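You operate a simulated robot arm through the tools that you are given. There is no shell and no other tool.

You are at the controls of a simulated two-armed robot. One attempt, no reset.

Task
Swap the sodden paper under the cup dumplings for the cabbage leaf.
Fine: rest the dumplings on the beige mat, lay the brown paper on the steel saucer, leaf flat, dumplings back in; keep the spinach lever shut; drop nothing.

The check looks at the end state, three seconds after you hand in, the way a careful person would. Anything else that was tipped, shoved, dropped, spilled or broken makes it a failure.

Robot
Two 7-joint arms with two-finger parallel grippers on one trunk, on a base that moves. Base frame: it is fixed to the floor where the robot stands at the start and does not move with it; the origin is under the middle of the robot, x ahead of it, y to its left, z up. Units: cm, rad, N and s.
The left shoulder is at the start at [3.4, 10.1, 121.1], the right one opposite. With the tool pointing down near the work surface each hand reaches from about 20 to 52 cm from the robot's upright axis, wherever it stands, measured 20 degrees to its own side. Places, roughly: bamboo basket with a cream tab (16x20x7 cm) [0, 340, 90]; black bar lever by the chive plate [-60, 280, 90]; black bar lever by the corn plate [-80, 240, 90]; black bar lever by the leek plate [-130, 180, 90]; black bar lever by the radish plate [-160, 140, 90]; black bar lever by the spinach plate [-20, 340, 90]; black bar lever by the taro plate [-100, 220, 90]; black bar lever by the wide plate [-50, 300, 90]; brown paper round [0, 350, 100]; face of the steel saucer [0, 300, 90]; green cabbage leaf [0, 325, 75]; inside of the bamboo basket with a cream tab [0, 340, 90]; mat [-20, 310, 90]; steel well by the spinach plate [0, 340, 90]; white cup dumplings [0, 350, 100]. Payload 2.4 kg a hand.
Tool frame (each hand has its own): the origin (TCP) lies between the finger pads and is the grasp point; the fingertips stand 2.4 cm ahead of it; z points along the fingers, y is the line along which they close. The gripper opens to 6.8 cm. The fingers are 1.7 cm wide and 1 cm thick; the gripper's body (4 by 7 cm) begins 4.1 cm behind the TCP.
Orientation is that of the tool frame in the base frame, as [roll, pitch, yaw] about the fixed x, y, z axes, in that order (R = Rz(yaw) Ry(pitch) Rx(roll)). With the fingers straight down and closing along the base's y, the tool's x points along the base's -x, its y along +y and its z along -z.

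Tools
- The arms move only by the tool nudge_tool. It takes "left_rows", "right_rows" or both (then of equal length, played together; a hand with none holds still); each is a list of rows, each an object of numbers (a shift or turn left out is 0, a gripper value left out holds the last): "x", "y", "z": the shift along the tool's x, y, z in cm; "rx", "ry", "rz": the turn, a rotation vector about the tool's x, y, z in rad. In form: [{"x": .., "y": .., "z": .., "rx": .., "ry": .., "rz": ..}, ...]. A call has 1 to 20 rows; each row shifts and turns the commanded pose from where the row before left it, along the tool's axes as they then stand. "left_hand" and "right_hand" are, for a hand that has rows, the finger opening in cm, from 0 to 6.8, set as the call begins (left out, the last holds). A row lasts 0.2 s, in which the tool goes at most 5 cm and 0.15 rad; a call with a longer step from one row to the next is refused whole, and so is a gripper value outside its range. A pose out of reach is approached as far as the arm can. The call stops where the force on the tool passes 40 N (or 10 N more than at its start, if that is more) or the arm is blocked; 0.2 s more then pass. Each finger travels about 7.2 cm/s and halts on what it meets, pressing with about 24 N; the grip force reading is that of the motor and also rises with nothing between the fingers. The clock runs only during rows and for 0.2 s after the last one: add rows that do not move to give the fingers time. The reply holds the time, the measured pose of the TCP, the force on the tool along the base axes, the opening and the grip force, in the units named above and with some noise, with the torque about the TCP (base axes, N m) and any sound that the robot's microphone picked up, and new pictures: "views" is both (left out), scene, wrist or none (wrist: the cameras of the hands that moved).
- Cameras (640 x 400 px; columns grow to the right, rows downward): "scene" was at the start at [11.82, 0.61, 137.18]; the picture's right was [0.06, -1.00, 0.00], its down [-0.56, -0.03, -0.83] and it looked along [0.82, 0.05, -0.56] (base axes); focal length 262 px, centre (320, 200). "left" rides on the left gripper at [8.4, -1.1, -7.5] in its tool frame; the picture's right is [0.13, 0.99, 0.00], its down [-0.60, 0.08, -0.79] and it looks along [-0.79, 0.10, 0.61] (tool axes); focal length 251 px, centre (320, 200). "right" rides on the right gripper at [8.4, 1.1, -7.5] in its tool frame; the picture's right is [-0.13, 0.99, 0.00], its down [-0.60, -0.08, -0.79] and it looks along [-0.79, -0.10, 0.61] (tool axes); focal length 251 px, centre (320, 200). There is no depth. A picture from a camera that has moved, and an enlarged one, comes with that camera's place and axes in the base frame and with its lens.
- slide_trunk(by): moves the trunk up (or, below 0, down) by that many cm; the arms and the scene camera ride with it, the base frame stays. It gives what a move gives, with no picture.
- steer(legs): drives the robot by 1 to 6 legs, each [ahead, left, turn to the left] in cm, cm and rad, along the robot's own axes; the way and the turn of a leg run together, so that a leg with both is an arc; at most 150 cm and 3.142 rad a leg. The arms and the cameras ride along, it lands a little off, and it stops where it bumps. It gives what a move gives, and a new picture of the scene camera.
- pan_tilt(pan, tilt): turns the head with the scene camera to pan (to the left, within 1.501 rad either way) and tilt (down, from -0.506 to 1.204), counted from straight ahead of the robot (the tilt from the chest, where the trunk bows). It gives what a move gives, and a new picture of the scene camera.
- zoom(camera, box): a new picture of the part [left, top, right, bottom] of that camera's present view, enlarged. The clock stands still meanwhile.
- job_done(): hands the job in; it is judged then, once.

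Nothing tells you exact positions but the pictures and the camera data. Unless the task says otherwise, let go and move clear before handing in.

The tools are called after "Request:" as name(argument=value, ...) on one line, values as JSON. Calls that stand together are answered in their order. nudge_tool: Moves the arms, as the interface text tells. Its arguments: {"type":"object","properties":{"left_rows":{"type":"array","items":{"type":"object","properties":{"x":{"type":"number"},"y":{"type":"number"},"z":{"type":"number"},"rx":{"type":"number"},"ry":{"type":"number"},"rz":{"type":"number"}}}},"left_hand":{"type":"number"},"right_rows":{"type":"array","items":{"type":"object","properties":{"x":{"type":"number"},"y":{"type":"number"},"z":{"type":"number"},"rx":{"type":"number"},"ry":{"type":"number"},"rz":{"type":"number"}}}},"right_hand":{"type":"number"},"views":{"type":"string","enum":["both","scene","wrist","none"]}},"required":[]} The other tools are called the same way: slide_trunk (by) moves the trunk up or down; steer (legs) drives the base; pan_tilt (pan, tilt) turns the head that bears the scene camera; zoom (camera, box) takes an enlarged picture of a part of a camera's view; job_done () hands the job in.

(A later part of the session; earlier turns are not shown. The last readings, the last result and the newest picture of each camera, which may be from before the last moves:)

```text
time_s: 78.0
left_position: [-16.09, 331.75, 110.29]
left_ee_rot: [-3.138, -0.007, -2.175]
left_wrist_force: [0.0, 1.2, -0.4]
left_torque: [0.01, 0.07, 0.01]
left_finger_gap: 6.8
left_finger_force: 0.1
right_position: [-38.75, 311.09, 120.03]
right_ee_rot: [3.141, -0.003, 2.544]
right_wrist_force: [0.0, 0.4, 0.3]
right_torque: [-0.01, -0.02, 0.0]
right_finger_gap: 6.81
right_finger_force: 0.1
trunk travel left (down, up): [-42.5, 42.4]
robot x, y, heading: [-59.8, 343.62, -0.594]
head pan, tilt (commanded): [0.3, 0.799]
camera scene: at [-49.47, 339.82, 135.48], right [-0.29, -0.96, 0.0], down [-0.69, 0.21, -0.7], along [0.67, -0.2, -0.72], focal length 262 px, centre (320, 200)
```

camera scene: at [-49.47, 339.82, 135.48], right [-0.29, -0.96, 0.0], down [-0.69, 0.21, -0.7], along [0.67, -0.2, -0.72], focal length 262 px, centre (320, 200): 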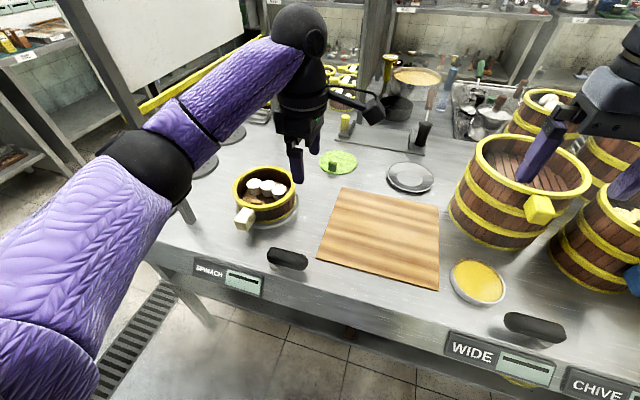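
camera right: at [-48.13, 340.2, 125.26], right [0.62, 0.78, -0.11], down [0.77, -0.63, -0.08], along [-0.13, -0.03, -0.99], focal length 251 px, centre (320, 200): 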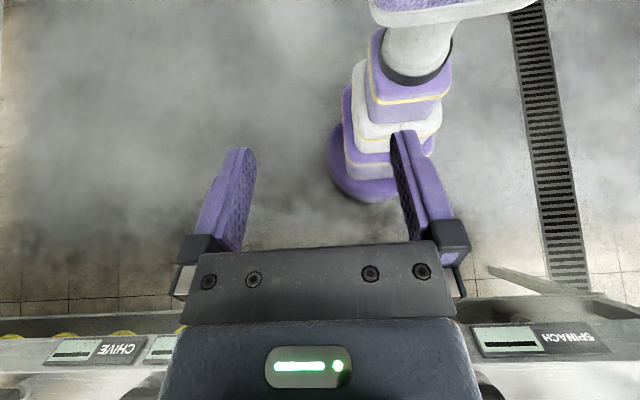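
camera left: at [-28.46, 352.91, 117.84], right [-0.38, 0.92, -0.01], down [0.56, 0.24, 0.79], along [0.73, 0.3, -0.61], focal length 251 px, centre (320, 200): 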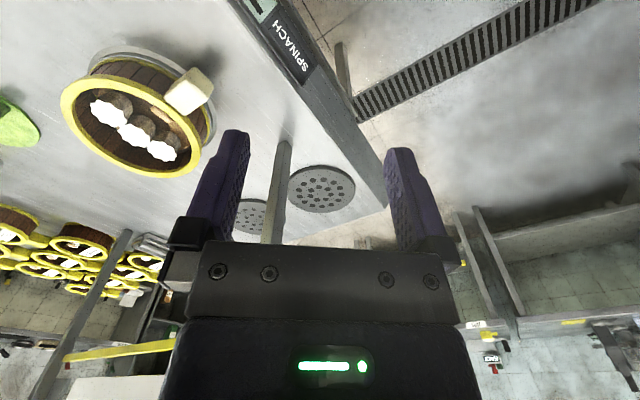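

There is good clearance on both sides. I'll advance another 15 cm.

Request:
steer(legs=[[15, 0, 0]])

Request:
pan_tilt(pan=0.25, tilt=0.95)

```text
time_s: 79.4
left_position: [-3.68, 323.28, 110.19]
left_ee_rot: [-3.137, -0.008, -2.173]
left_wrist_force: [-0.3, -0.5, -0.1]
left_torque: [0.02, 0.01, 0.01]
left_finger_gap: 6.81
left_finger_force: 0.0
right_position: [-26.37, 302.73, 120.08]
right_ee_rot: [3.141, -0.002, 2.543]
right_wrist_force: [0.3, -0.1, -0.2]
right_torque: [0.02, -0.01, 0.01]
right_finger_gap: 6.82
right_finger_force: 0.0
trunk travel left (down, up): [-42.5, 42.4]
robot x, y, heading: [-47.46, 335.28, -0.598]
head pan, tilt (commanded): [0.3, 0.799]
camera scene: at [-37.11, 331.4, 135.48], right [-0.29, -0.96, 0.0], down [-0.69, 0.21, -0.7], along [0.67, -0.2, -0.72], focal length 262 px, centre (320, 200)
```

scene: 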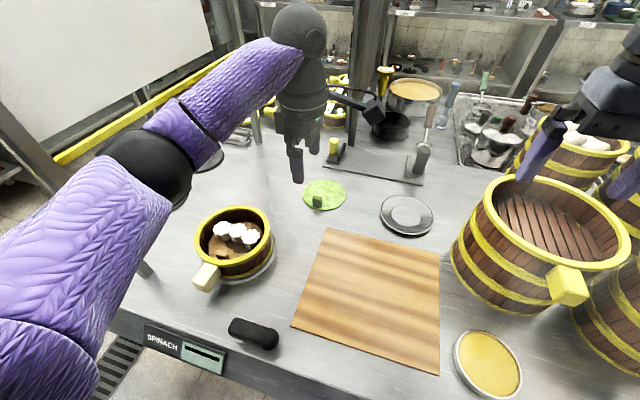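

```text
time_s: 80.1
left_position: [-3.68, 323.3, 110.2]
left_ee_rot: [-3.136, -0.008, -2.173]
left_wrist_force: [0.4, 0.5, 0.0]
left_torque: [0.02, -0.02, -0.03]
left_finger_gap: 6.78
left_finger_force: 0.1
right_position: [-26.46, 302.91, 120.22]
right_ee_rot: [-3.141, 0.001, 2.543]
right_wrist_force: [0.9, 0.2, -0.8]
right_torque: [0.0, -0.02, 0.04]
right_finger_gap: 6.79
right_finger_force: 0.2
trunk travel left (down, up): [-42.5, 42.4]
robot x, y, heading: [-46.98, 335.54, -0.597]
head pan, tilt (commanded): [0.25, 0.949]
camera scene: at [-38.05, 331.33, 134.34], right [-0.34, -0.94, 0.0], down [-0.76, 0.28, -0.58], along [0.55, -0.2, -0.81], focal length 262 px, centre (320, 200)
```

scene: 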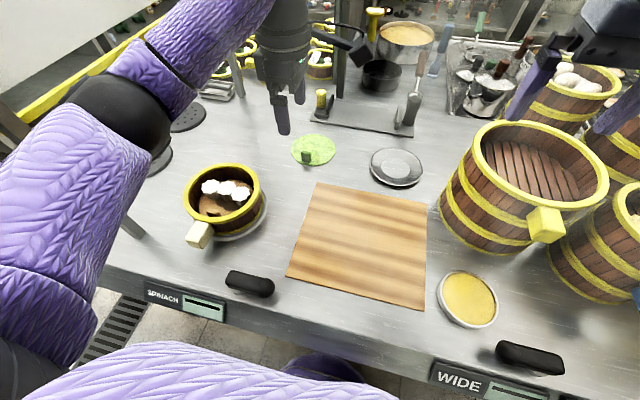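

I have a very good view now. I'll zoom in on the basket, the leaf and the saucer.

Request:
zoom(camera="scene", box=[170, 155, 290, 231])

Request:
zoom(camera="scene", box=[270, 110, 450, 222])

```text
5.26 times, centred on (230, 193) of scene
camera zoom: at [-38.05, 331.33, 134.34], right [-0.34, -0.94, 0.0], down [-0.76, 0.28, -0.58], along [0.55, -0.2, -0.81], focal length 1381 px, centre (794, 237)
```

zoom: 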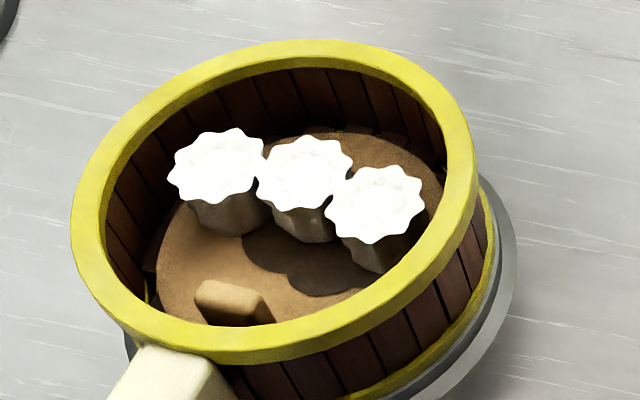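

```text
3.56 times, centred on (360, 166) of scene
camera zoom: at [-38.05, 331.33, 134.34], right [-0.34, -0.94, 0.0], down [-0.76, 0.28, -0.58], along [0.55, -0.2, -0.81], focal length 933 px, centre (178, 321)
```

zoom: 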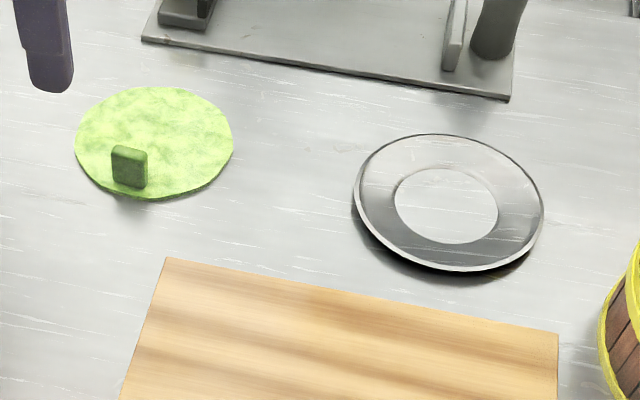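

I've fitted two views: the dumpling tops are at z≈90 near (3.3,341.4), (1.8,338.1) and (-0.9,335.6), and the rim is at z≈91. I'll bring the left hand above the middle dumpling with the fingers closing fore-and-aft, to look from the wrist camera.

Request:
nudge_tool(left_rows=[{"x": -2.55, "y": 0.64, "z": 0.6}, {"x": -2.55, "y": 0.64, "z": 0.6}, {"x": -2.55, "y": 0.64, "z": 0.6}, {"x": -2.55, "y": 0.64, "z": 0.6}, {"x": -2.55, "y": 0.64, "z": 0.6}, {"x": -2.55, "y": 0.65, "z": 0.6}, {}], views="both")

```text
time_s: 81.7
left_position: [1.75, 338.03, 106.51]
left_ee_rot: [-3.136, -0.006, -2.172]
left_wrist_force: [0.0, -0.5, -0.4]
left_torque: [-0.02, 0.03, 0.01]
left_finger_gap: 6.82
left_finger_force: 0.0
right_position: [-26.51, 302.76, 120.16]
right_ee_rot: [-3.141, 0.002, 2.543]
right_wrist_force: [0.9, 0.3, 0.7]
right_torque: [0.03, 0.02, -0.03]
right_finger_gap: 6.77
right_finger_force: 0.1
trunk travel left (down, up): [-42.5, 42.4]
robot x, y, heading: [-47.38, 335.43, -0.6]
head pan, tilt (commanded): [0.25, 0.949]
camera scene: at [-38.06, 331.34, 134.34], right [-0.34, -0.94, 0.0], down [-0.76, 0.28, -0.58], along [0.55, -0.2, -0.81], focal length 262 px, centre (320, 200)
camera left: at [-2.02, 330.49, 114.15], right [-0.89, 0.46, 0.0], down [0.28, 0.55, 0.79], along [0.36, 0.7, -0.62], focal length 251 px, centre (320, 200)
```

scene: 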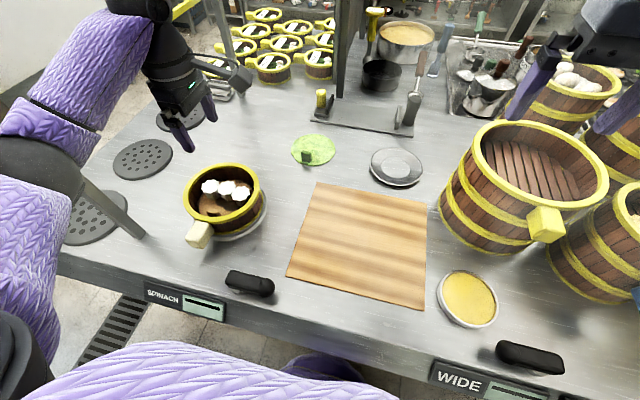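
left: 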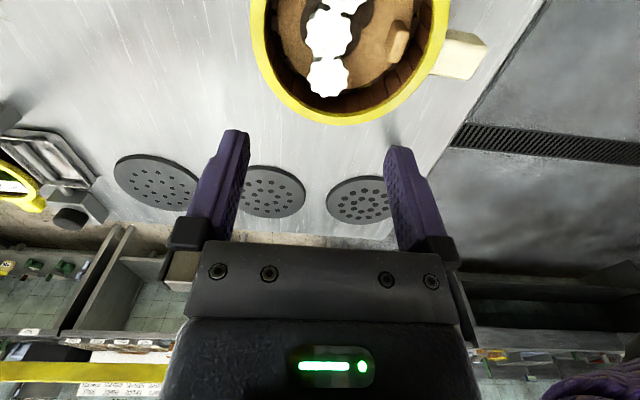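

The middle of the basket is at the edge of the wrist view. I'll slide the hand about 7 cm to the right so the whole basket is in frame and can be measured.

Request:
nudge_tool(left_rows=[{"x": 3.5, "z": -1.5}, {"x": 3.5, "z": -1.5}, {}], views="wrist")

Request:
zoom(camera="left", box=[200, 0, 480, 175])

```text
time_s: 82.5
left_position: [-2.19, 332.38, 109.53]
left_ee_rot: [-3.137, -0.009, -2.175]
left_wrist_force: [0.1, 0.2, 0.3]
left_torque: [-0.01, 0.0, -0.01]
left_finger_gap: 6.82
left_finger_force: 0.0
right_position: [-26.5, 302.79, 120.17]
right_ee_rot: [-3.141, 0.002, 2.542]
right_wrist_force: [0.4, -0.7, 0.1]
right_torque: [0.01, 0.0, 0.0]
right_finger_gap: 6.82
right_finger_force: 0.1
trunk travel left (down, up): [-42.5, 42.4]
robot x, y, heading: [-47.61, 335.36, -0.596]
head pan, tilt (commanded): [0.25, 0.949]
camera left: at [-6.0, 324.73, 117.18], right [-0.89, 0.46, 0.0], down [0.28, 0.55, 0.79], along [0.36, 0.7, -0.62], focal length 251 px, centre (320, 200)
```

left: 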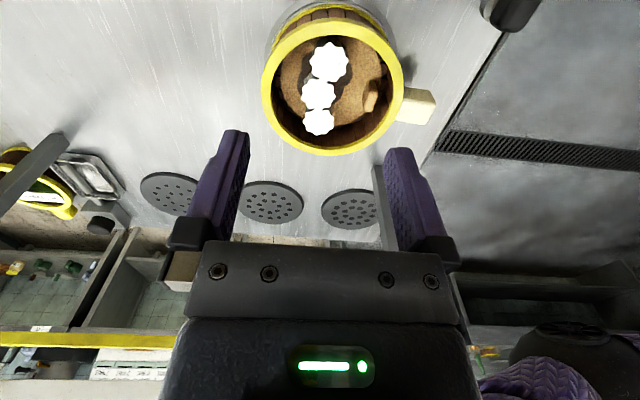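

```text
2.29 times, centred on (340, 88) of left
camera zoom: at [-6.0, 324.73, 117.18], right [-0.89, 0.46, 0.0], down [0.28, 0.55, 0.79], along [0.36, 0.7, -0.62], focal length 575 px, centre (274, 457)
```

zoom: 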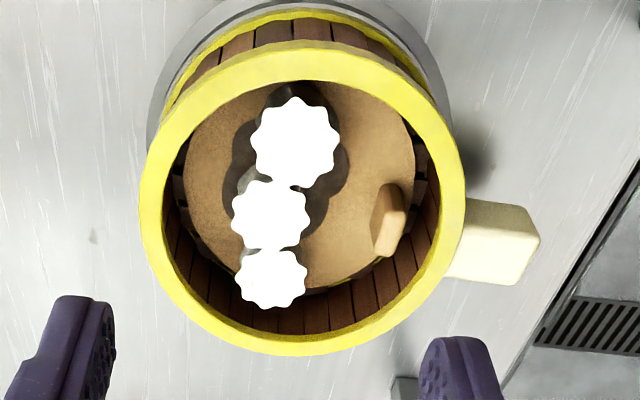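

The positions agree to within about 0.3 cm: middle dumpling at (1.5,338.2) and basket centre about (0,339). I'll go over the middle dumpling, open to 5 cm and come down to just above the rim first.

Request:
nudge_tool(left_rows=[{"x": -2.3, "y": 0.09, "z": 2}, {"x": -2.3, "y": 0.09, "z": 2}, {"x": -2.29, "y": 0.09, "z": 2}, {"z": 2.5}, {"z": 2.5}, {"z": 1.5}, {}], left_hand=5.0, views="both")

Request:
zoom(camera="scene", box=[140, 110, 300, 260])

```text
time_s: 84.1
left_position: [1.45, 338.02, 96.94]
left_ee_rot: [-3.136, -0.008, -2.172]
left_wrist_force: [0.7, -0.4, -0.4]
left_torque: [0.0, 0.0, 0.05]
left_finger_gap: 5.01
left_finger_force: 0.0
right_position: [-26.34, 302.87, 120.12]
right_ee_rot: [3.141, 0.001, 2.543]
right_wrist_force: [-0.1, -0.1, -0.3]
right_torque: [-0.04, 0.0, 0.0]
right_finger_gap: 6.82
right_finger_force: 0.1
trunk travel left (down, up): [-42.5, 42.4]
robot x, y, heading: [-47.15, 335.28, -0.602]
head pan, tilt (commanded): [0.25, 0.949]
camera scene: at [-38.06, 331.34, 134.34], right [-0.34, -0.94, 0.0], down [-0.76, 0.28, -0.58], along [0.55, -0.2, -0.81], focal length 262 px, centre (320, 200)
camera left: at [-2.35, 330.46, 104.59], right [-0.89, 0.46, -0.01], down [0.28, 0.55, 0.79], along [0.36, 0.7, -0.62], focal length 251 px, centre (320, 200)
```

scene: 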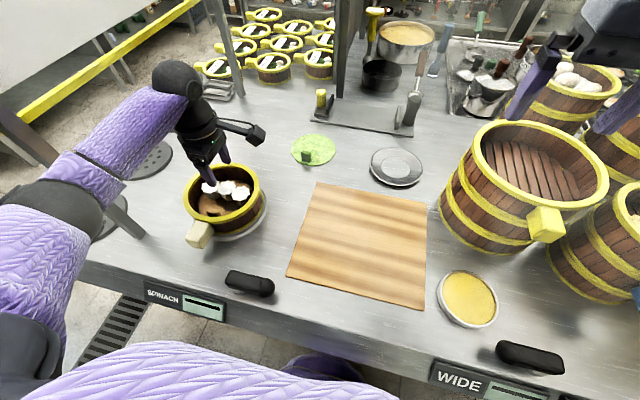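
left: 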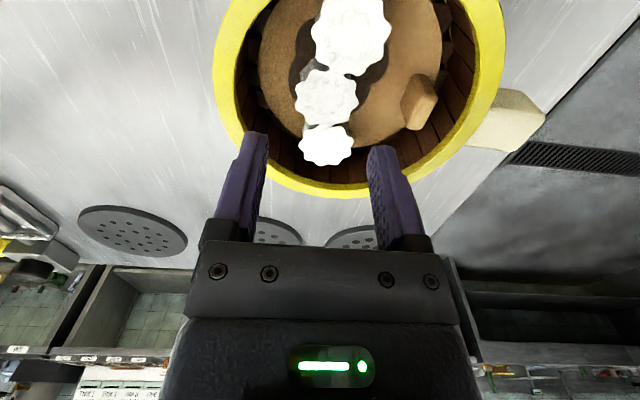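

```text
2.67 times, centred on (220, 185) of scene
camera zoom: at [-38.06, 331.34, 134.34], right [-0.34, -0.94, 0.0], down [-0.76, 0.28, -0.58], along [0.55, -0.2, -0.81], focal length 700 px, centre (587, 240)
```

zoom: 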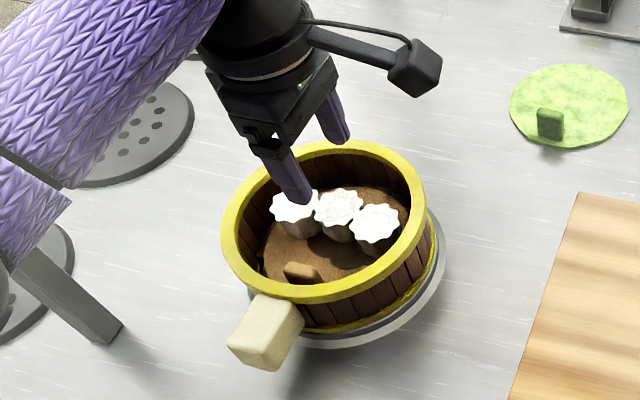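

The middle dumpling is about 0.4 cm toward me from the finger line. I'll correct that and descend to grip height.

Request:
nudge_tool(left_rows=[{"y": 0.4}, {"z": 1.5}, {"z": 1.5}, {"z": 1.5}, {"z": 1.5}, {"z": 1.3}, {}], views="both")

Request:
zoom(camera="scene", box=[160, 130, 280, 230])

```text
time_s: 85.7
left_position: [1.0, 338.32, 89.85]
left_ee_rot: [-3.131, -0.005, -2.172]
left_wrist_force: [4.9, 3.0, 29.5]
left_torque: [0.55, 0.45, -0.06]
left_finger_gap: 4.98
left_finger_force: 0.0
right_position: [-26.63, 302.78, 120.19]
right_ee_rot: [3.141, 0.001, 2.543]
right_wrist_force: [-0.1, -0.9, 0.7]
right_torque: [0.01, 0.02, -0.01]
right_finger_gap: 6.8
right_finger_force: 0.1
trunk travel left (down, up): [-42.5, 42.4]
robot x, y, heading: [-47.39, 335.47, -0.592]
head pan, tilt (commanded): [0.25, 0.949]
camera scene: at [-38.24, 331.36, 134.39], right [-0.34, -0.94, 0.0], down [-0.76, 0.28, -0.58], along [0.55, -0.2, -0.81], focal length 262 px, centre (320, 200)
camera left: at [-2.72, 330.69, 97.55], right [-0.89, 0.45, -0.01], down [0.27, 0.55, 0.79], along [0.36, 0.7, -0.61], focal length 251 px, centre (320, 200)
```

scene: 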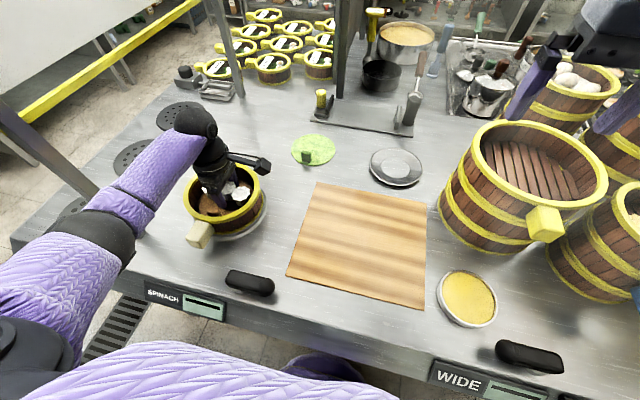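
left: 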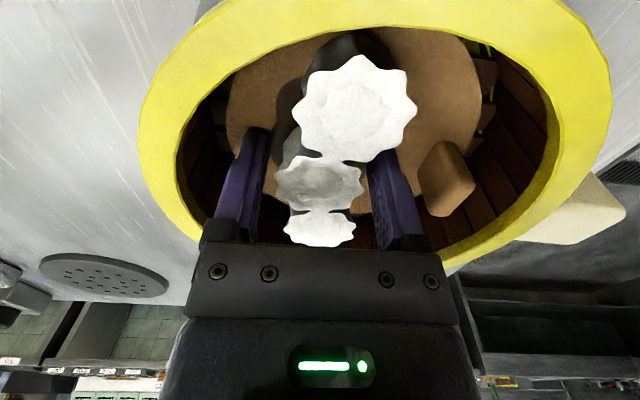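

```text
4.00 times, centred on (220, 180) of scene
camera zoom: at [-38.24, 331.36, 134.39], right [-0.34, -0.94, 0.0], down [-0.76, 0.28, -0.58], along [0.55, -0.2, -0.81], focal length 1049 px, centre (720, 280)
```

zoom: 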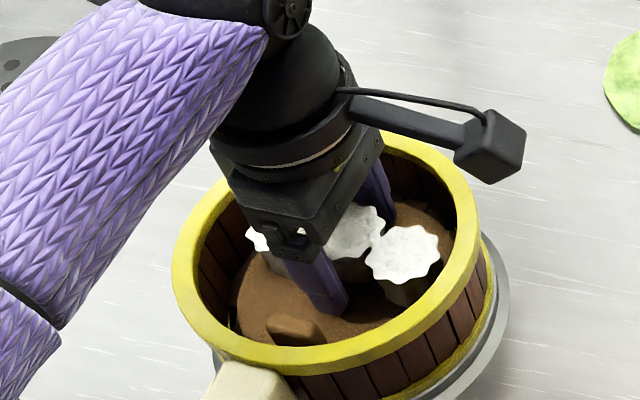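

I read a 29 N upward force, so the fingertips are pressing on the paper, which makes the basket floor about z=87.4. I'll lift 0.8 cm at once and then close on the dumpling.

Request:
nudge_tool(left_rows=[{"z": -0.5}, {"z": -0.5}, {}], views="none")

```text
time_s: 86.5
left_position: [1.12, 338.13, 90.65]
left_ee_rot: [-3.137, -0.006, -2.175]
left_wrist_force: [-0.8, 0.9, -0.5]
left_torque: [0.0, -0.01, 0.01]
left_finger_gap: 5.0
left_finger_force: 0.1
right_position: [-26.57, 302.84, 120.14]
right_ee_rot: [-3.14, -0.001, 2.544]
right_wrist_force: [0.4, 0.3, -0.9]
right_torque: [0.0, 0.02, 0.0]
right_finger_gap: 6.78
right_finger_force: 0.2
trunk travel left (down, up): [-42.5, 42.4]
robot x, y, heading: [-47.28, 334.83, -0.597]
head pan, tilt (commanded): [0.25, 0.949]
```

The force has cleared. I'll close the fingers on the middle dumpling.

Request:
nudge_tool(left_rows=[{}, {}, {}, {}], left_hand=2.4, views="wrist")

Request:
zoom(camera="scene", box=[160, 130, 280, 230])

```text
time_s: 87.5
left_position: [1.1, 338.25, 90.79]
left_ee_rot: [-3.136, -0.007, -2.173]
left_wrist_force: [0.6, -0.2, -0.8]
left_torque: [0.0, 0.0, 0.0]
left_finger_gap: 3.64
left_finger_force: 23.9
right_position: [-26.48, 302.81, 120.07]
right_ee_rot: [3.14, 0.0, 2.544]
right_wrist_force: [0.7, -0.4, 0.6]
right_torque: [0.03, -0.01, 0.01]
right_finger_gap: 6.78
right_finger_force: 0.1
trunk travel left (down, up): [-42.5, 42.4]
robot x, y, heading: [-47.23, 335.14, -0.599]
head pan, tilt (commanded): [0.25, 0.949]
camera left: at [-2.67, 330.67, 98.33], right [-0.89, 0.46, 0.0], down [0.28, 0.55, 0.79], along [0.36, 0.7, -0.62], focal length 251 px, centre (320, 200)
```

left: 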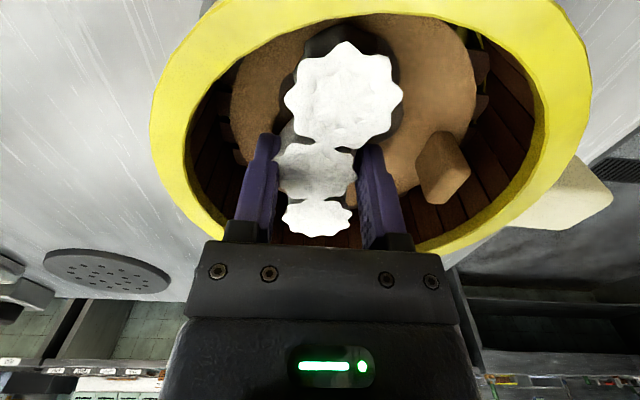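

```text
4.00 times, centred on (220, 180) of scene
camera zoom: at [-38.06, 331.34, 134.34], right [-0.34, -0.94, 0.0], down [-0.76, 0.28, -0.58], along [0.55, -0.2, -0.81], focal length 1049 px, centre (720, 280)
```

zoom: 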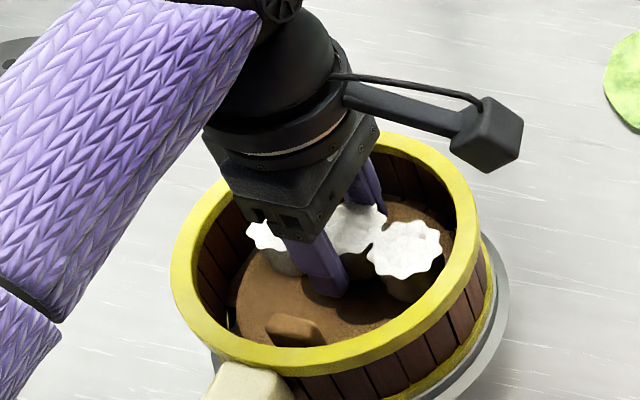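

I have a grip at 3.64 cm. I'll lift it gently straight up out of the basket.

Request:
nudge_tool(left_rows=[{"z": -0.5}, {"z": -0.5}, {"z": -0.7}, {"z": -1}, {"z": -1}, {"z": -1.5}, {"z": -2}, {"z": -2}, {"z": -2}, {}], views="both")

Request:
zoom(camera="scene", box=[160, 100, 300, 240])

```text
time_s: 89.7
left_position: [1.15, 338.49, 101.89]
left_ee_rot: [-3.134, -0.007, -2.173]
left_wrist_force: [-0.5, -0.3, 0.2]
left_torque: [0.0, 0.03, 0.03]
left_finger_gap: 3.64
left_finger_force: 23.7
right_position: [-26.5, 302.83, 120.21]
right_ee_rot: [3.14, 0.0, 2.543]
right_wrist_force: [0.3, -0.5, 0.0]
right_torque: [0.04, -0.02, 0.01]
right_finger_gap: 6.79
right_finger_force: 0.1
trunk travel left (down, up): [-42.5, 42.4]
robot x, y, heading: [-47.37, 335.85, -0.601]
head pan, tilt (commanded): [0.25, 0.949]
camera scene: at [-38.05, 331.35, 134.34], right [-0.34, -0.94, 0.0], down [-0.76, 0.28, -0.58], along [0.55, -0.2, -0.81], focal length 262 px, centre (320, 200)
camera left: at [-2.63, 330.74, 109.59], right [-0.89, 0.46, -0.01], down [0.28, 0.55, 0.79], along [0.36, 0.7, -0.62], focal length 251 px, centre (320, 200)
```

scene: 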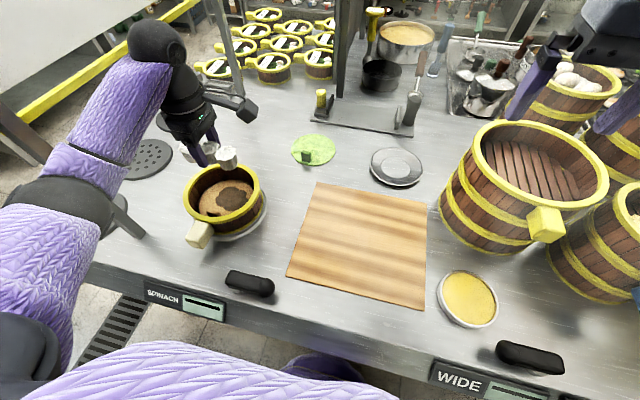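
left: 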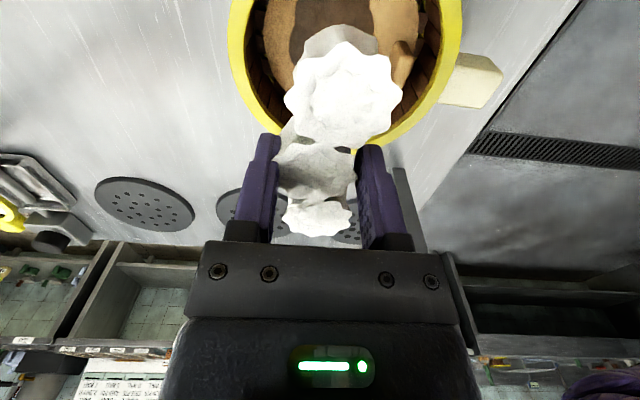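

```text
2.86 times, centred on (230, 170) of scene
camera zoom: at [-38.05, 331.35, 134.34], right [-0.34, -0.94, 0.0], down [-0.76, 0.28, -0.58], along [0.55, -0.2, -0.81], focal length 750 px, centre (577, 286)
```

zoom: 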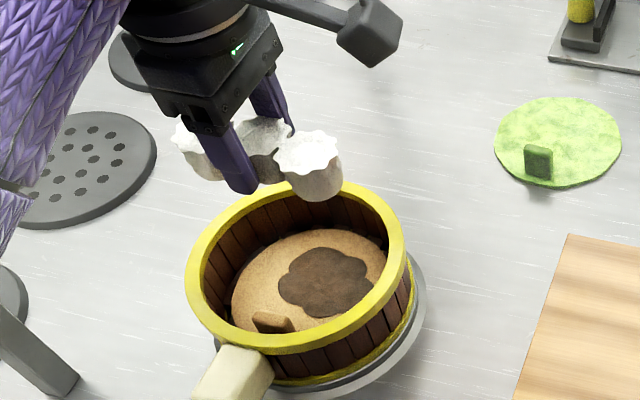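

The three dumplings are one joined piece and all came up together. I'll carry it across, level, to above the middle of the mat.

Request:
nudge_tool(left_rows=[{"x": 1}, {"x": 2}, {"x": 2.4}, {"x": 2.4}, {"x": 2.4}, {"x": 2.4}, {"x": 2.4}, {"x": 2.4}, {"x": 2.4}, {"x": 2.4}, {"x": 2.4}, {"x": 2.4}, {"x": 1.6}, {"x": 1}, {}], views="both")

```text
time_s: 92.9
left_position: [-15.73, 313.86, 102.14]
left_ee_rot: [-3.135, -0.007, -2.173]
left_wrist_force: [-0.1, 0.1, -0.5]
left_torque: [-0.01, -0.02, 0.0]
left_finger_gap: 3.64
left_finger_force: 24.3
right_position: [-26.52, 302.71, 120.11]
right_ee_rot: [-3.14, 0.001, 2.543]
right_wrist_force: [0.5, 0.0, -0.8]
right_torque: [0.0, 0.03, 0.0]
right_finger_gap: 6.81
right_finger_force: 0.0
trunk travel left (down, up): [-42.5, 42.4]
robot x, y, heading: [-46.97, 335.15, -0.597]
head pan, tilt (commanded): [0.25, 0.949]
camera scene: at [-38.06, 331.33, 134.34], right [-0.34, -0.94, 0.0], down [-0.76, 0.28, -0.58], along [0.55, -0.2, -0.81], focal length 262 px, centre (320, 200)
camera left: at [-19.47, 306.3, 109.76], right [-0.89, 0.46, -0.01], down [0.28, 0.55, 0.79], along [0.36, 0.7, -0.62], focal length 251 px, centre (320, 200)
```

scene: 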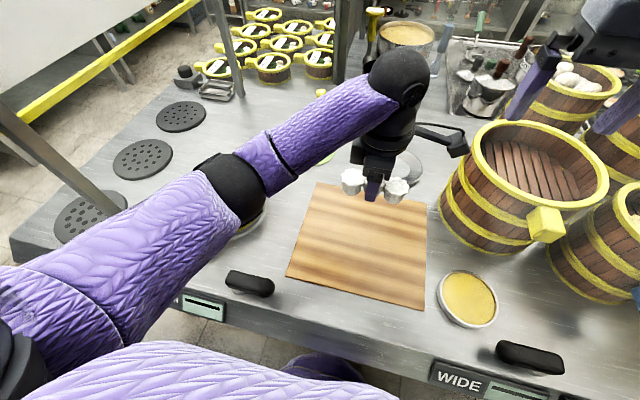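
left: 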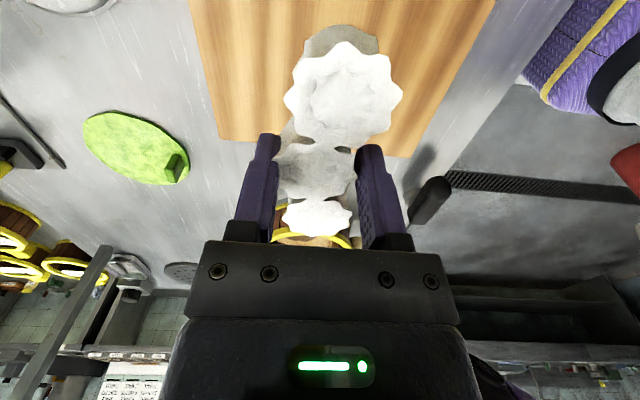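

The hand is over the mat. I'll lift the right hand higher to stay clear and lower the dumplings to just above the mat.

Request:
nudge_tool(left_rows=[{"z": 2}, {"z": 2.4}, {"z": 2.4}, {"z": 2.4}, {"z": 1.6}, {"z": 0.8}, {"z": 0.6}, {"z": 0.4}, {}], right_rows=[{"z": -2}, {"z": -2}, {"z": -2}, {"z": -2}, {}, {}, {}, {}, {}], views="both")

Request:
zoom(camera="scene", box=[310, 130, 470, 260])

```text
time_s: 94.9
left_position: [-15.66, 313.73, 89.57]
left_ee_rot: [-3.138, -0.006, -2.173]
left_wrist_force: [0.8, -1.0, -0.7]
left_torque: [-0.02, -0.02, 0.0]
left_finger_gap: 3.66
left_finger_force: 23.9
right_position: [-26.42, 302.88, 128.12]
right_ee_rot: [3.141, 0.001, 2.543]
right_wrist_force: [0.8, -0.1, 0.4]
right_torque: [0.0, 0.01, 0.02]
right_finger_gap: 6.79
right_finger_force: 0.1
trunk travel left (down, up): [-42.5, 42.4]
robot x, y, heading: [-47.43, 335.53, -0.6]
head pan, tilt (commanded): [0.25, 0.949]
camera scene: at [-38.06, 331.33, 134.34], right [-0.34, -0.94, 0.0], down [-0.76, 0.28, -0.58], along [0.55, -0.2, -0.81], focal length 262 px, centre (320, 200)
camera right: at [-32.84, 308.44, 135.73], right [0.67, 0.75, 0.0], down [0.45, -0.41, 0.79], along [0.59, -0.53, -0.61], focal length 251 px, centre (320, 200)
camera left: at [-19.48, 306.21, 97.15], right [-0.89, 0.46, 0.0], down [0.28, 0.55, 0.79], along [0.36, 0.7, -0.62], focal length 251 px, centre (320, 200)
```

scene: 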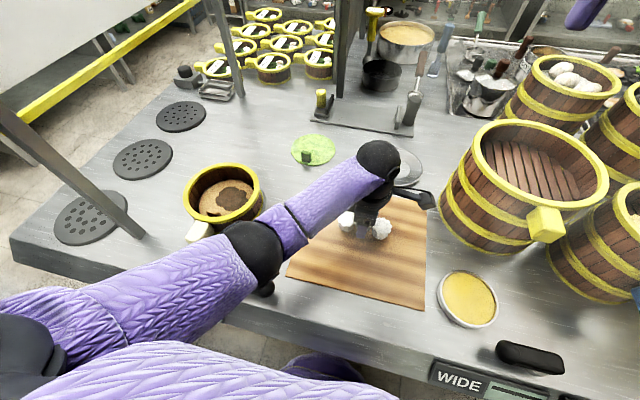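
right: 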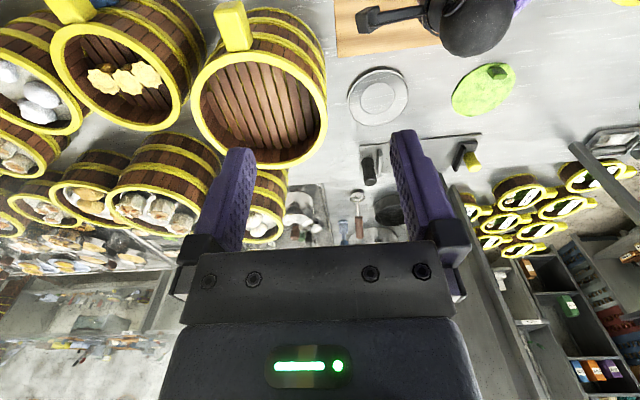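
left: 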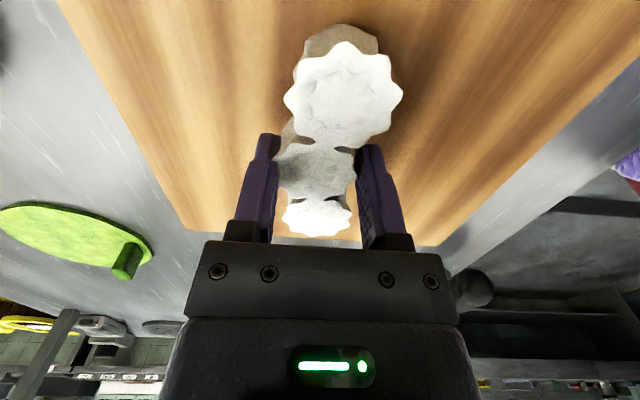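

```text
3.08 times, centred on (390, 195) of scene
camera zoom: at [-38.06, 331.33, 134.34], right [-0.34, -0.94, 0.0], down [-0.76, 0.28, -0.58], along [0.55, -0.2, -0.81], focal length 807 px, centre (105, 215)
```

zoom: 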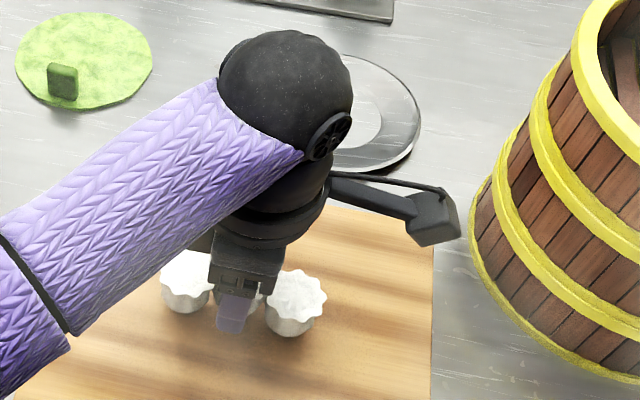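

The elbow sits well above the lever, at z≈105 against about 90. I'll lower the last bit in small steps until I feel the mat.

Request:
nudge_tool(left_rows=[{"z": 0.3}, {"z": 0.3}, {"z": 0.3}, {}], views="none")

```text
time_s: 95.9
left_position: [-15.66, 313.75, 88.64]
left_ee_rot: [-3.136, -0.007, -2.172]
left_wrist_force: [-0.3, 0.1, -0.7]
left_torque: [-0.02, 0.0, -0.02]
left_finger_gap: 3.62
left_finger_force: 24.0
right_position: [-26.41, 302.92, 128.11]
right_ee_rot: [-3.141, 0.0, 2.542]
right_wrist_force: [-0.3, -0.3, 0.3]
right_torque: [0.0, 0.0, -0.01]
right_finger_gap: 6.79
right_finger_force: 0.1
trunk travel left (down, up): [-42.5, 42.4]
robot x, y, heading: [-47.66, 335.09, -0.598]
head pan, tilt (commanded): [0.25, 0.949]
```

Request:
nudge_tool(left_rows=[{"z": 0.25}, {"z": 0.25}, {}], views="none")

Request:
zoom(camera="left", box=[220, 10, 420, 250])

```text
time_s: 96.7
left_position: [-15.68, 313.77, 88.23]
left_ee_rot: [-3.133, -0.01, -2.172]
left_wrist_force: [1.8, -0.3, 22.5]
left_torque: [-0.05, -0.02, -0.22]
left_finger_gap: 3.64
left_finger_force: 24.1
right_position: [-26.44, 302.91, 128.13]
right_ee_rot: [-3.14, -0.001, 2.544]
right_wrist_force: [0.0, 0.0, 0.1]
right_torque: [0.01, 0.03, -0.01]
right_finger_gap: 6.77
right_finger_force: 0.0
trunk travel left (down, up): [-42.5, 42.4]
robot x, y, heading: [-47.24, 335.47, -0.599]
head pan, tilt (commanded): [0.25, 0.949]
```

```text
1.67 times, centred on (320, 130) of left
camera zoom: at [-19.49, 306.22, 95.92], right [-0.89, 0.46, -0.01], down [0.28, 0.55, 0.79], along [0.36, 0.7, -0.62], focal length 419 px, centre (320, 317)
```

zoom: 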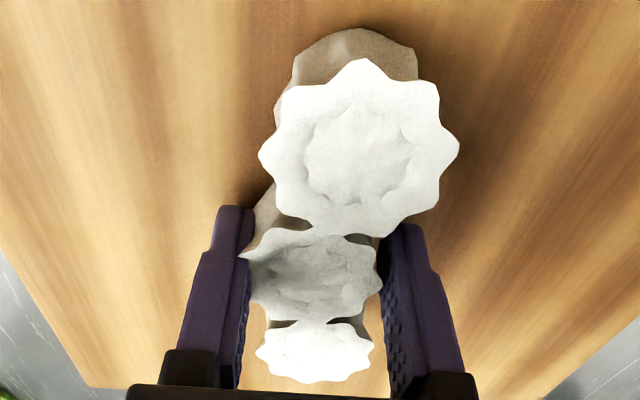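

I have contact at z≈88.3, so the mat top is about z=85. I'll ease off slightly, open, and lift straight up.

Request:
nudge_tool(left_rows=[{"z": -0.2}, {}], views="none")

Request:
nudge_tool(left_rows=[{}, {}, {}, {"z": -0.5}, {"z": -1}, {"z": -2}, {"z": -2.5}, {"z": -2.5}, {"z": -2}, {}], left_hand=5.4, views="both")

```text
time_s: 97.3
left_position: [-15.64, 313.78, 88.22]
left_ee_rot: [-3.137, -0.008, -2.172]
left_wrist_force: [-0.1, -1.1, 1.7]
left_torque: [-0.13, 0.07, -0.03]
left_finger_gap: 3.65
left_finger_force: 23.9
right_position: [-26.32, 302.84, 128.12]
right_ee_rot: [-3.141, 0.001, 2.544]
right_wrist_force: [-0.4, -0.3, -0.4]
right_torque: [0.02, -0.05, -0.02]
right_finger_gap: 6.82
right_finger_force: 0.2
trunk travel left (down, up): [-42.5, 42.4]
robot x, y, heading: [-47.47, 335.28, -0.598]
head pan, tilt (commanded): [0.25, 0.949]
```

```text
time_s: 99.5
left_position: [-15.71, 313.89, 98.8]
left_ee_rot: [-3.135, -0.008, -2.172]
left_wrist_force: [0.4, -0.5, -0.8]
left_torque: [0.0, -0.07, 0.0]
left_finger_gap: 5.4
left_finger_force: 0.0
right_position: [-26.41, 302.81, 128.17]
right_ee_rot: [3.141, 0.001, 2.543]
right_wrist_force: [-1.0, 0.0, 0.2]
right_torque: [0.02, -0.03, 0.01]
right_finger_gap: 6.82
right_finger_force: 0.0
trunk travel left (down, up): [-42.5, 42.4]
robot x, y, heading: [-47.16, 335.68, -0.599]
head pan, tilt (commanded): [0.25, 0.949]
camera scene: at [-38.07, 331.33, 134.34], right [-0.34, -0.94, 0.0], down [-0.76, 0.28, -0.58], along [0.55, -0.2, -0.81], focal length 262 px, centre (320, 200)
camera left: at [-19.5, 306.24, 106.47], right [-0.89, 0.46, 0.0], down [0.28, 0.55, 0.79], along [0.36, 0.7, -0.61], focal length 251 px, centre (320, 200)
```

scene: 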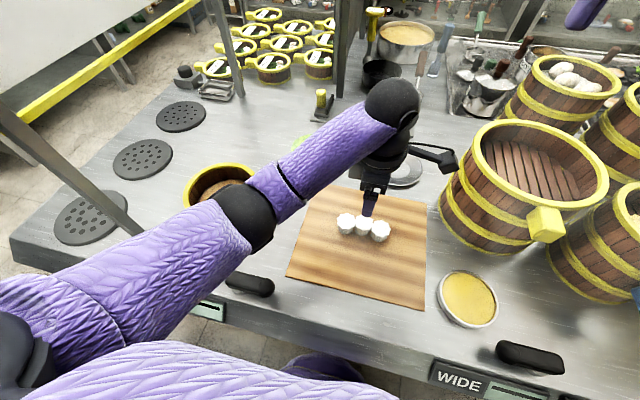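
left: 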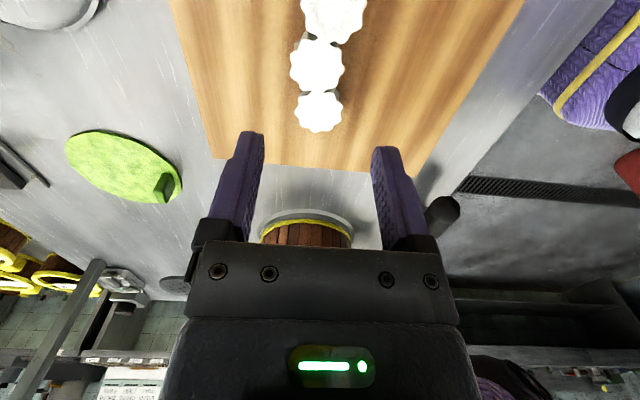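

The dumplings are standing upright on the mat. I'll now bring the hand back beside the basket to measure the paper's tab.

Request:
nudge_tool(left_rows=[{"x": -1.5, "z": -1}, {"x": -2.3, "z": -1}, {"x": -2.3, "z": -1}, {"x": -2.3, "z": -1}, {"x": -2.3, "z": -1}, {"x": -2.3, "z": -1}, {"x": -2.3, "z": -1}, {"x": -2.3, "z": -1}, {"x": -2.3}, {"x": -2}, {"x": -1.2}, {}], left_hand=5.0, views="both")

Request:
zoom(camera="left", box=[230, 0, 440, 160])

Request:
zoom(camera="scene", box=[170, 155, 290, 231])

```text
time_s: 102.1
left_position: [-2.65, 333.01, 106.82]
left_ee_rot: [-3.136, -0.007, -2.173]
left_wrist_force: [1.1, 0.3, 0.5]
left_torque: [0.01, -0.04, 0.02]
left_finger_gap: 5.0
left_finger_force: 0.1
right_position: [-26.4, 302.83, 128.19]
right_ee_rot: [3.142, 0.001, 2.544]
right_wrist_force: [0.5, -0.4, 0.0]
right_torque: [-0.01, -0.01, -0.01]
right_finger_gap: 6.82
right_finger_force: 0.0
trunk travel left (down, up): [-42.5, 42.4]
robot x, y, heading: [-47.46, 335.09, -0.601]
head pan, tilt (commanded): [0.25, 0.949]
camera scene: at [-38.06, 331.34, 134.34], right [-0.34, -0.94, 0.0], down [-0.76, 0.28, -0.58], along [0.55, -0.2, -0.81], focal length 262 px, centre (320, 200)
camera left: at [-6.33, 325.42, 114.32], right [-0.89, 0.46, -0.01], down [0.28, 0.55, 0.79], along [0.36, 0.7, -0.62], focal length 251 px, centre (320, 200)
```

scene: 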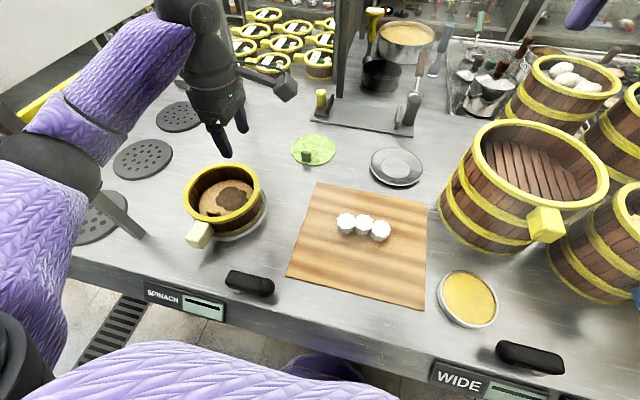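
left: 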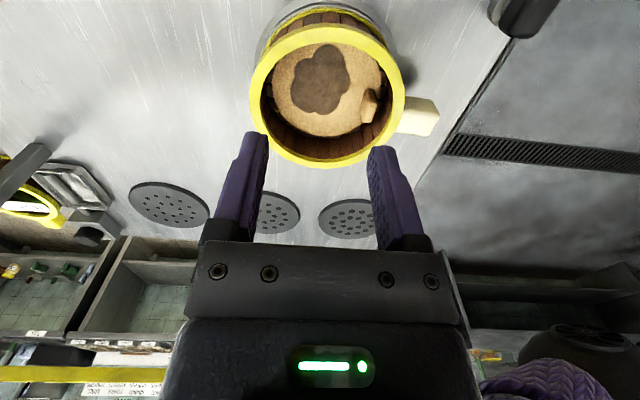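

```text
2.50 times, centred on (335, 80) of left
camera zoom: at [-6.33, 325.42, 114.32], right [-0.89, 0.46, -0.01], down [0.28, 0.55, 0.79], along [0.36, 0.7, -0.62], focal length 629 px, centre (282, 500)
```

zoom: 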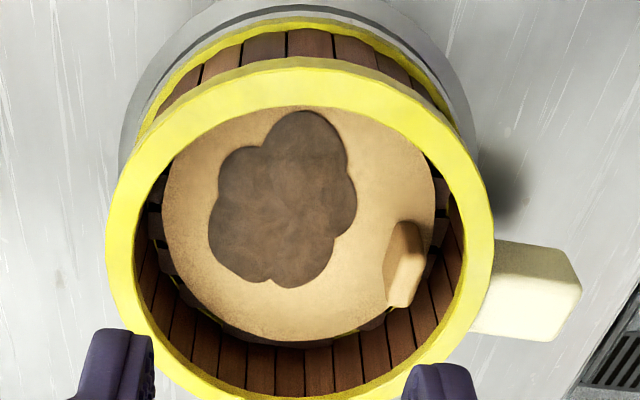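

```text
5.26 times, centred on (230, 193) of scene
camera zoom: at [-38.06, 331.34, 134.34], right [-0.34, -0.94, 0.0], down [-0.76, 0.28, -0.58], along [0.55, -0.2, -0.81], focal length 1381 px, centre (794, 237)
```

zoom: 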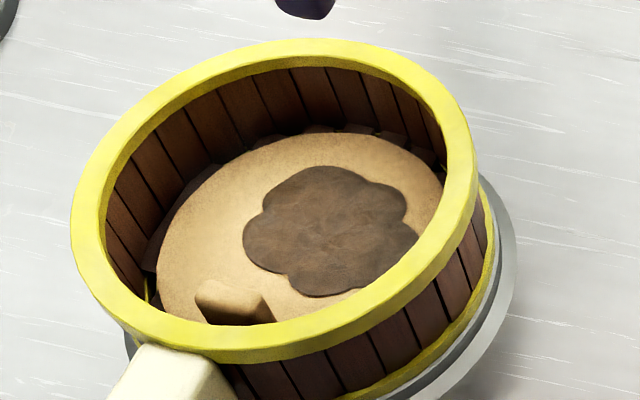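

I'll zoom further on the tab in both views to fix its centre and thickness.

Request:
zoom(camera="left", box=[340, 70, 400, 115])

Request:
zoom(camera="scene", box=[195, 195, 235, 225])

```text
8.89 times, centred on (370, 92) of left
camera zoom: at [-6.33, 325.42, 114.32], right [-0.89, 0.46, -0.01], down [0.28, 0.55, 0.79], along [0.36, 0.7, -0.62], focal length 2235 px, centre (-124, 1156)
```

zoom: 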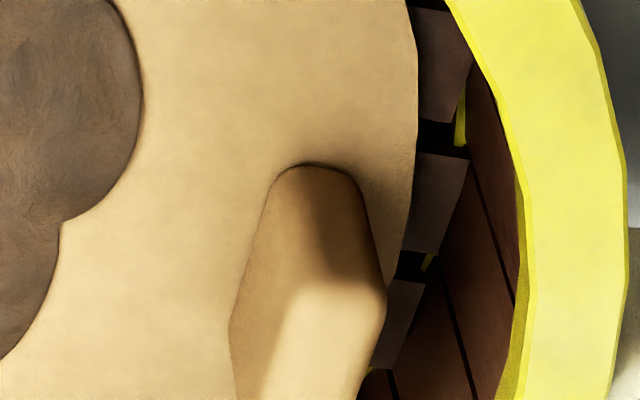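

```text
13.33 times, centred on (215, 210) of scene
camera zoom: at [-38.06, 331.34, 134.34], right [-0.34, -0.94, 0.0], down [-0.76, 0.28, -0.58], along [0.55, -0.2, -0.81], focal length 3498 px, centre (1720, 67)
```

zoom: 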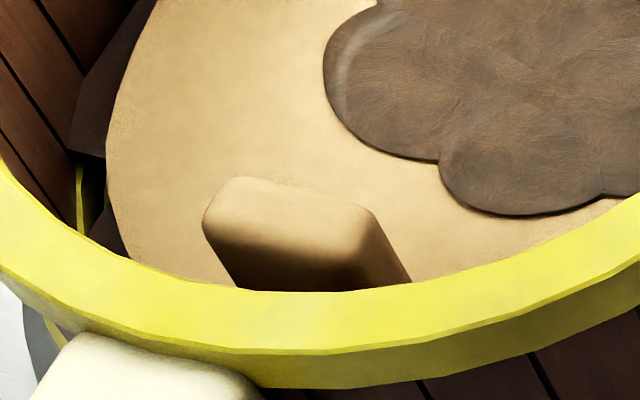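

The tab stands about 2.3 cm tall at roughly (-3.4,342.0), with its long side left to right. Gripping it by its ends leaves more room at the basket wall and suits the reach to the saucer and leaf. I'll turn the hand back so the fingers close left-right, moving it clear over the counter.

Request:
nudge_tool(left_rows=[{"rz": 0.1}, {"rz": 0.1}, {"rz": 0.1}, {"rz": 0.1}, {"rz": 0.1}, {"rz": 0.1}, {"rz": 0.1}, {"rz": 0.1}, {"rz": 0.1}, {"rz": 0.1}, {"rz": 0.1}, {"rz": 0.1}, {"rz": 0.1}, {"rz": 0.1}, {"rz": 0.1}, {"rz": 0.07}, {}], left_hand=5.0, views="both")

```text
time_s: 105.7
left_position: [-2.49, 333.01, 106.66]
left_ee_rot: [-3.133, 0.005, 2.539]
left_wrist_force: [-0.3, 0.5, -0.5]
left_torque: [-0.02, 0.0, 0.0]
left_finger_gap: 5.0
left_finger_force: 0.0
right_position: [-26.38, 302.83, 128.16]
right_ee_rot: [3.141, 0.0, 2.542]
right_wrist_force: [0.5, -0.2, -0.7]
right_torque: [0.01, 0.02, 0.02]
right_finger_gap: 6.79
right_finger_force: 0.0
trunk travel left (down, up): [-42.5, 42.4]
robot x, y, heading: [-47.18, 335.4, -0.599]
head pan, tilt (commanded): [0.25, 0.949]
camera scene: at [-38.06, 331.34, 134.34], right [-0.34, -0.94, 0.0], down [-0.76, 0.28, -0.58], along [0.55, -0.2, -0.81], focal length 262 px, centre (320, 200)
camera left: at [-10.07, 336.83, 114.18], right [0.46, 0.89, -0.01], down [0.54, -0.27, 0.8], along [0.71, -0.37, -0.61], focal length 251 px, centre (320, 200)
```

scene: 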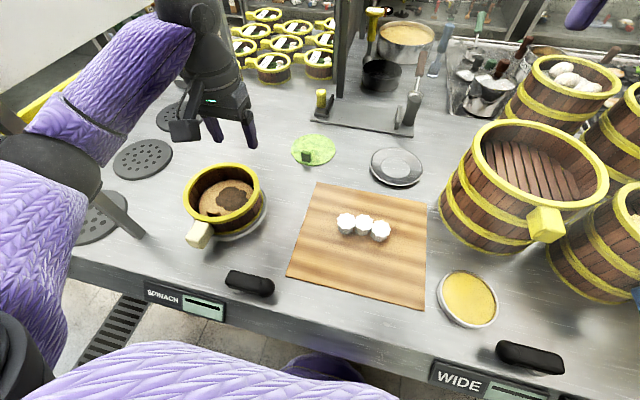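
left: 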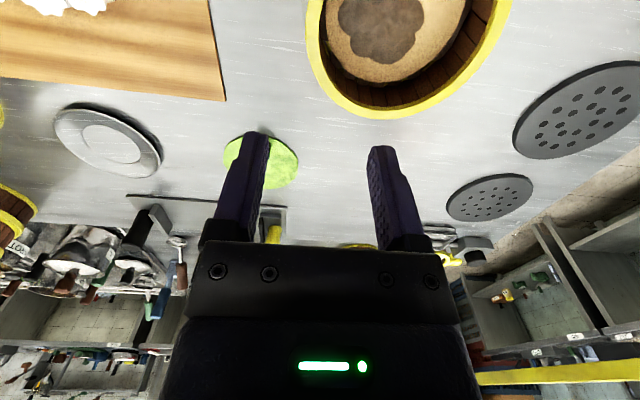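

I'll test the left hand's reach with the tool down by moving toward a point above the leaf's peg.

Request:
nudge_tool(left_rows=[{"x": -2.27, "y": -0.72, "z": 0.8}, {"x": -2.27, "y": -0.72, "z": 0.8}, {"x": -2.27, "y": -0.72, "z": 0.8}, {"x": -2.27, "y": -0.72, "z": 0.8}, {"x": -2.27, "y": -0.72, "z": 0.8}, {"x": -2.27, "y": -0.72, "z": 0.8}, {"x": -2.27, "y": -0.72, "z": 0.8}, {"x": -2.27, "y": -0.72, "z": 0.8}, {}, {}], views="both")

```text
time_s: 107.9
left_position: [3.73, 322.38, 100.78]
left_ee_rot: [-3.135, 0.005, 2.539]
left_wrist_force: [-0.3, -0.2, 0.2]
left_torque: [0.02, -0.01, -0.03]
left_finger_gap: 5.0
left_finger_force: 0.0
left hand out of reach, approached as far as the arm can: row 6, 7, 8
right_position: [-26.39, 302.78, 128.16]
right_ee_rot: [-3.141, 0.001, 2.543]
right_wrist_force: [0.5, 0.7, 1.1]
right_torque: [0.03, -0.02, -0.01]
right_finger_gap: 6.82
right_finger_force: 0.0
trunk travel left (down, up): [-42.5, 42.4]
robot x, y, heading: [-47.48, 335.18, -0.602]
head pan, tilt (commanded): [0.25, 0.949]
camera scene: at [-38.06, 331.33, 134.34], right [-0.34, -0.94, 0.0], down [-0.76, 0.28, -0.58], along [0.55, -0.2, -0.81], focal length 262 px, centre (320, 200)
camera left: at [-3.77, 326.11, 108.26], right [0.46, 0.89, -0.01], down [0.54, -0.27, 0.8], along [0.71, -0.37, -0.61], focal length 251 px, centre (320, 200)
```

scene: 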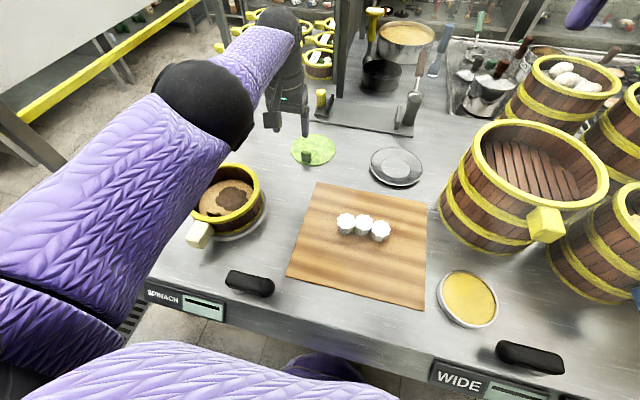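
left: 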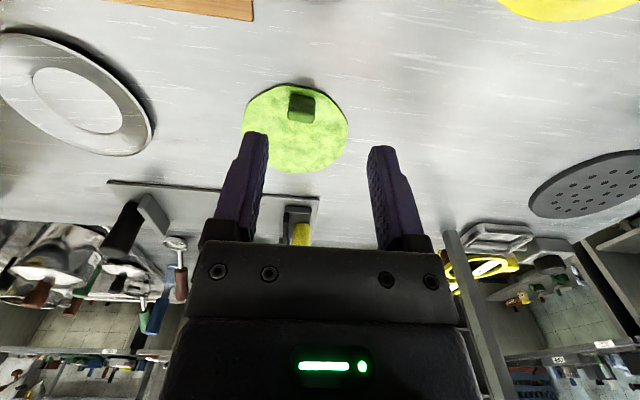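

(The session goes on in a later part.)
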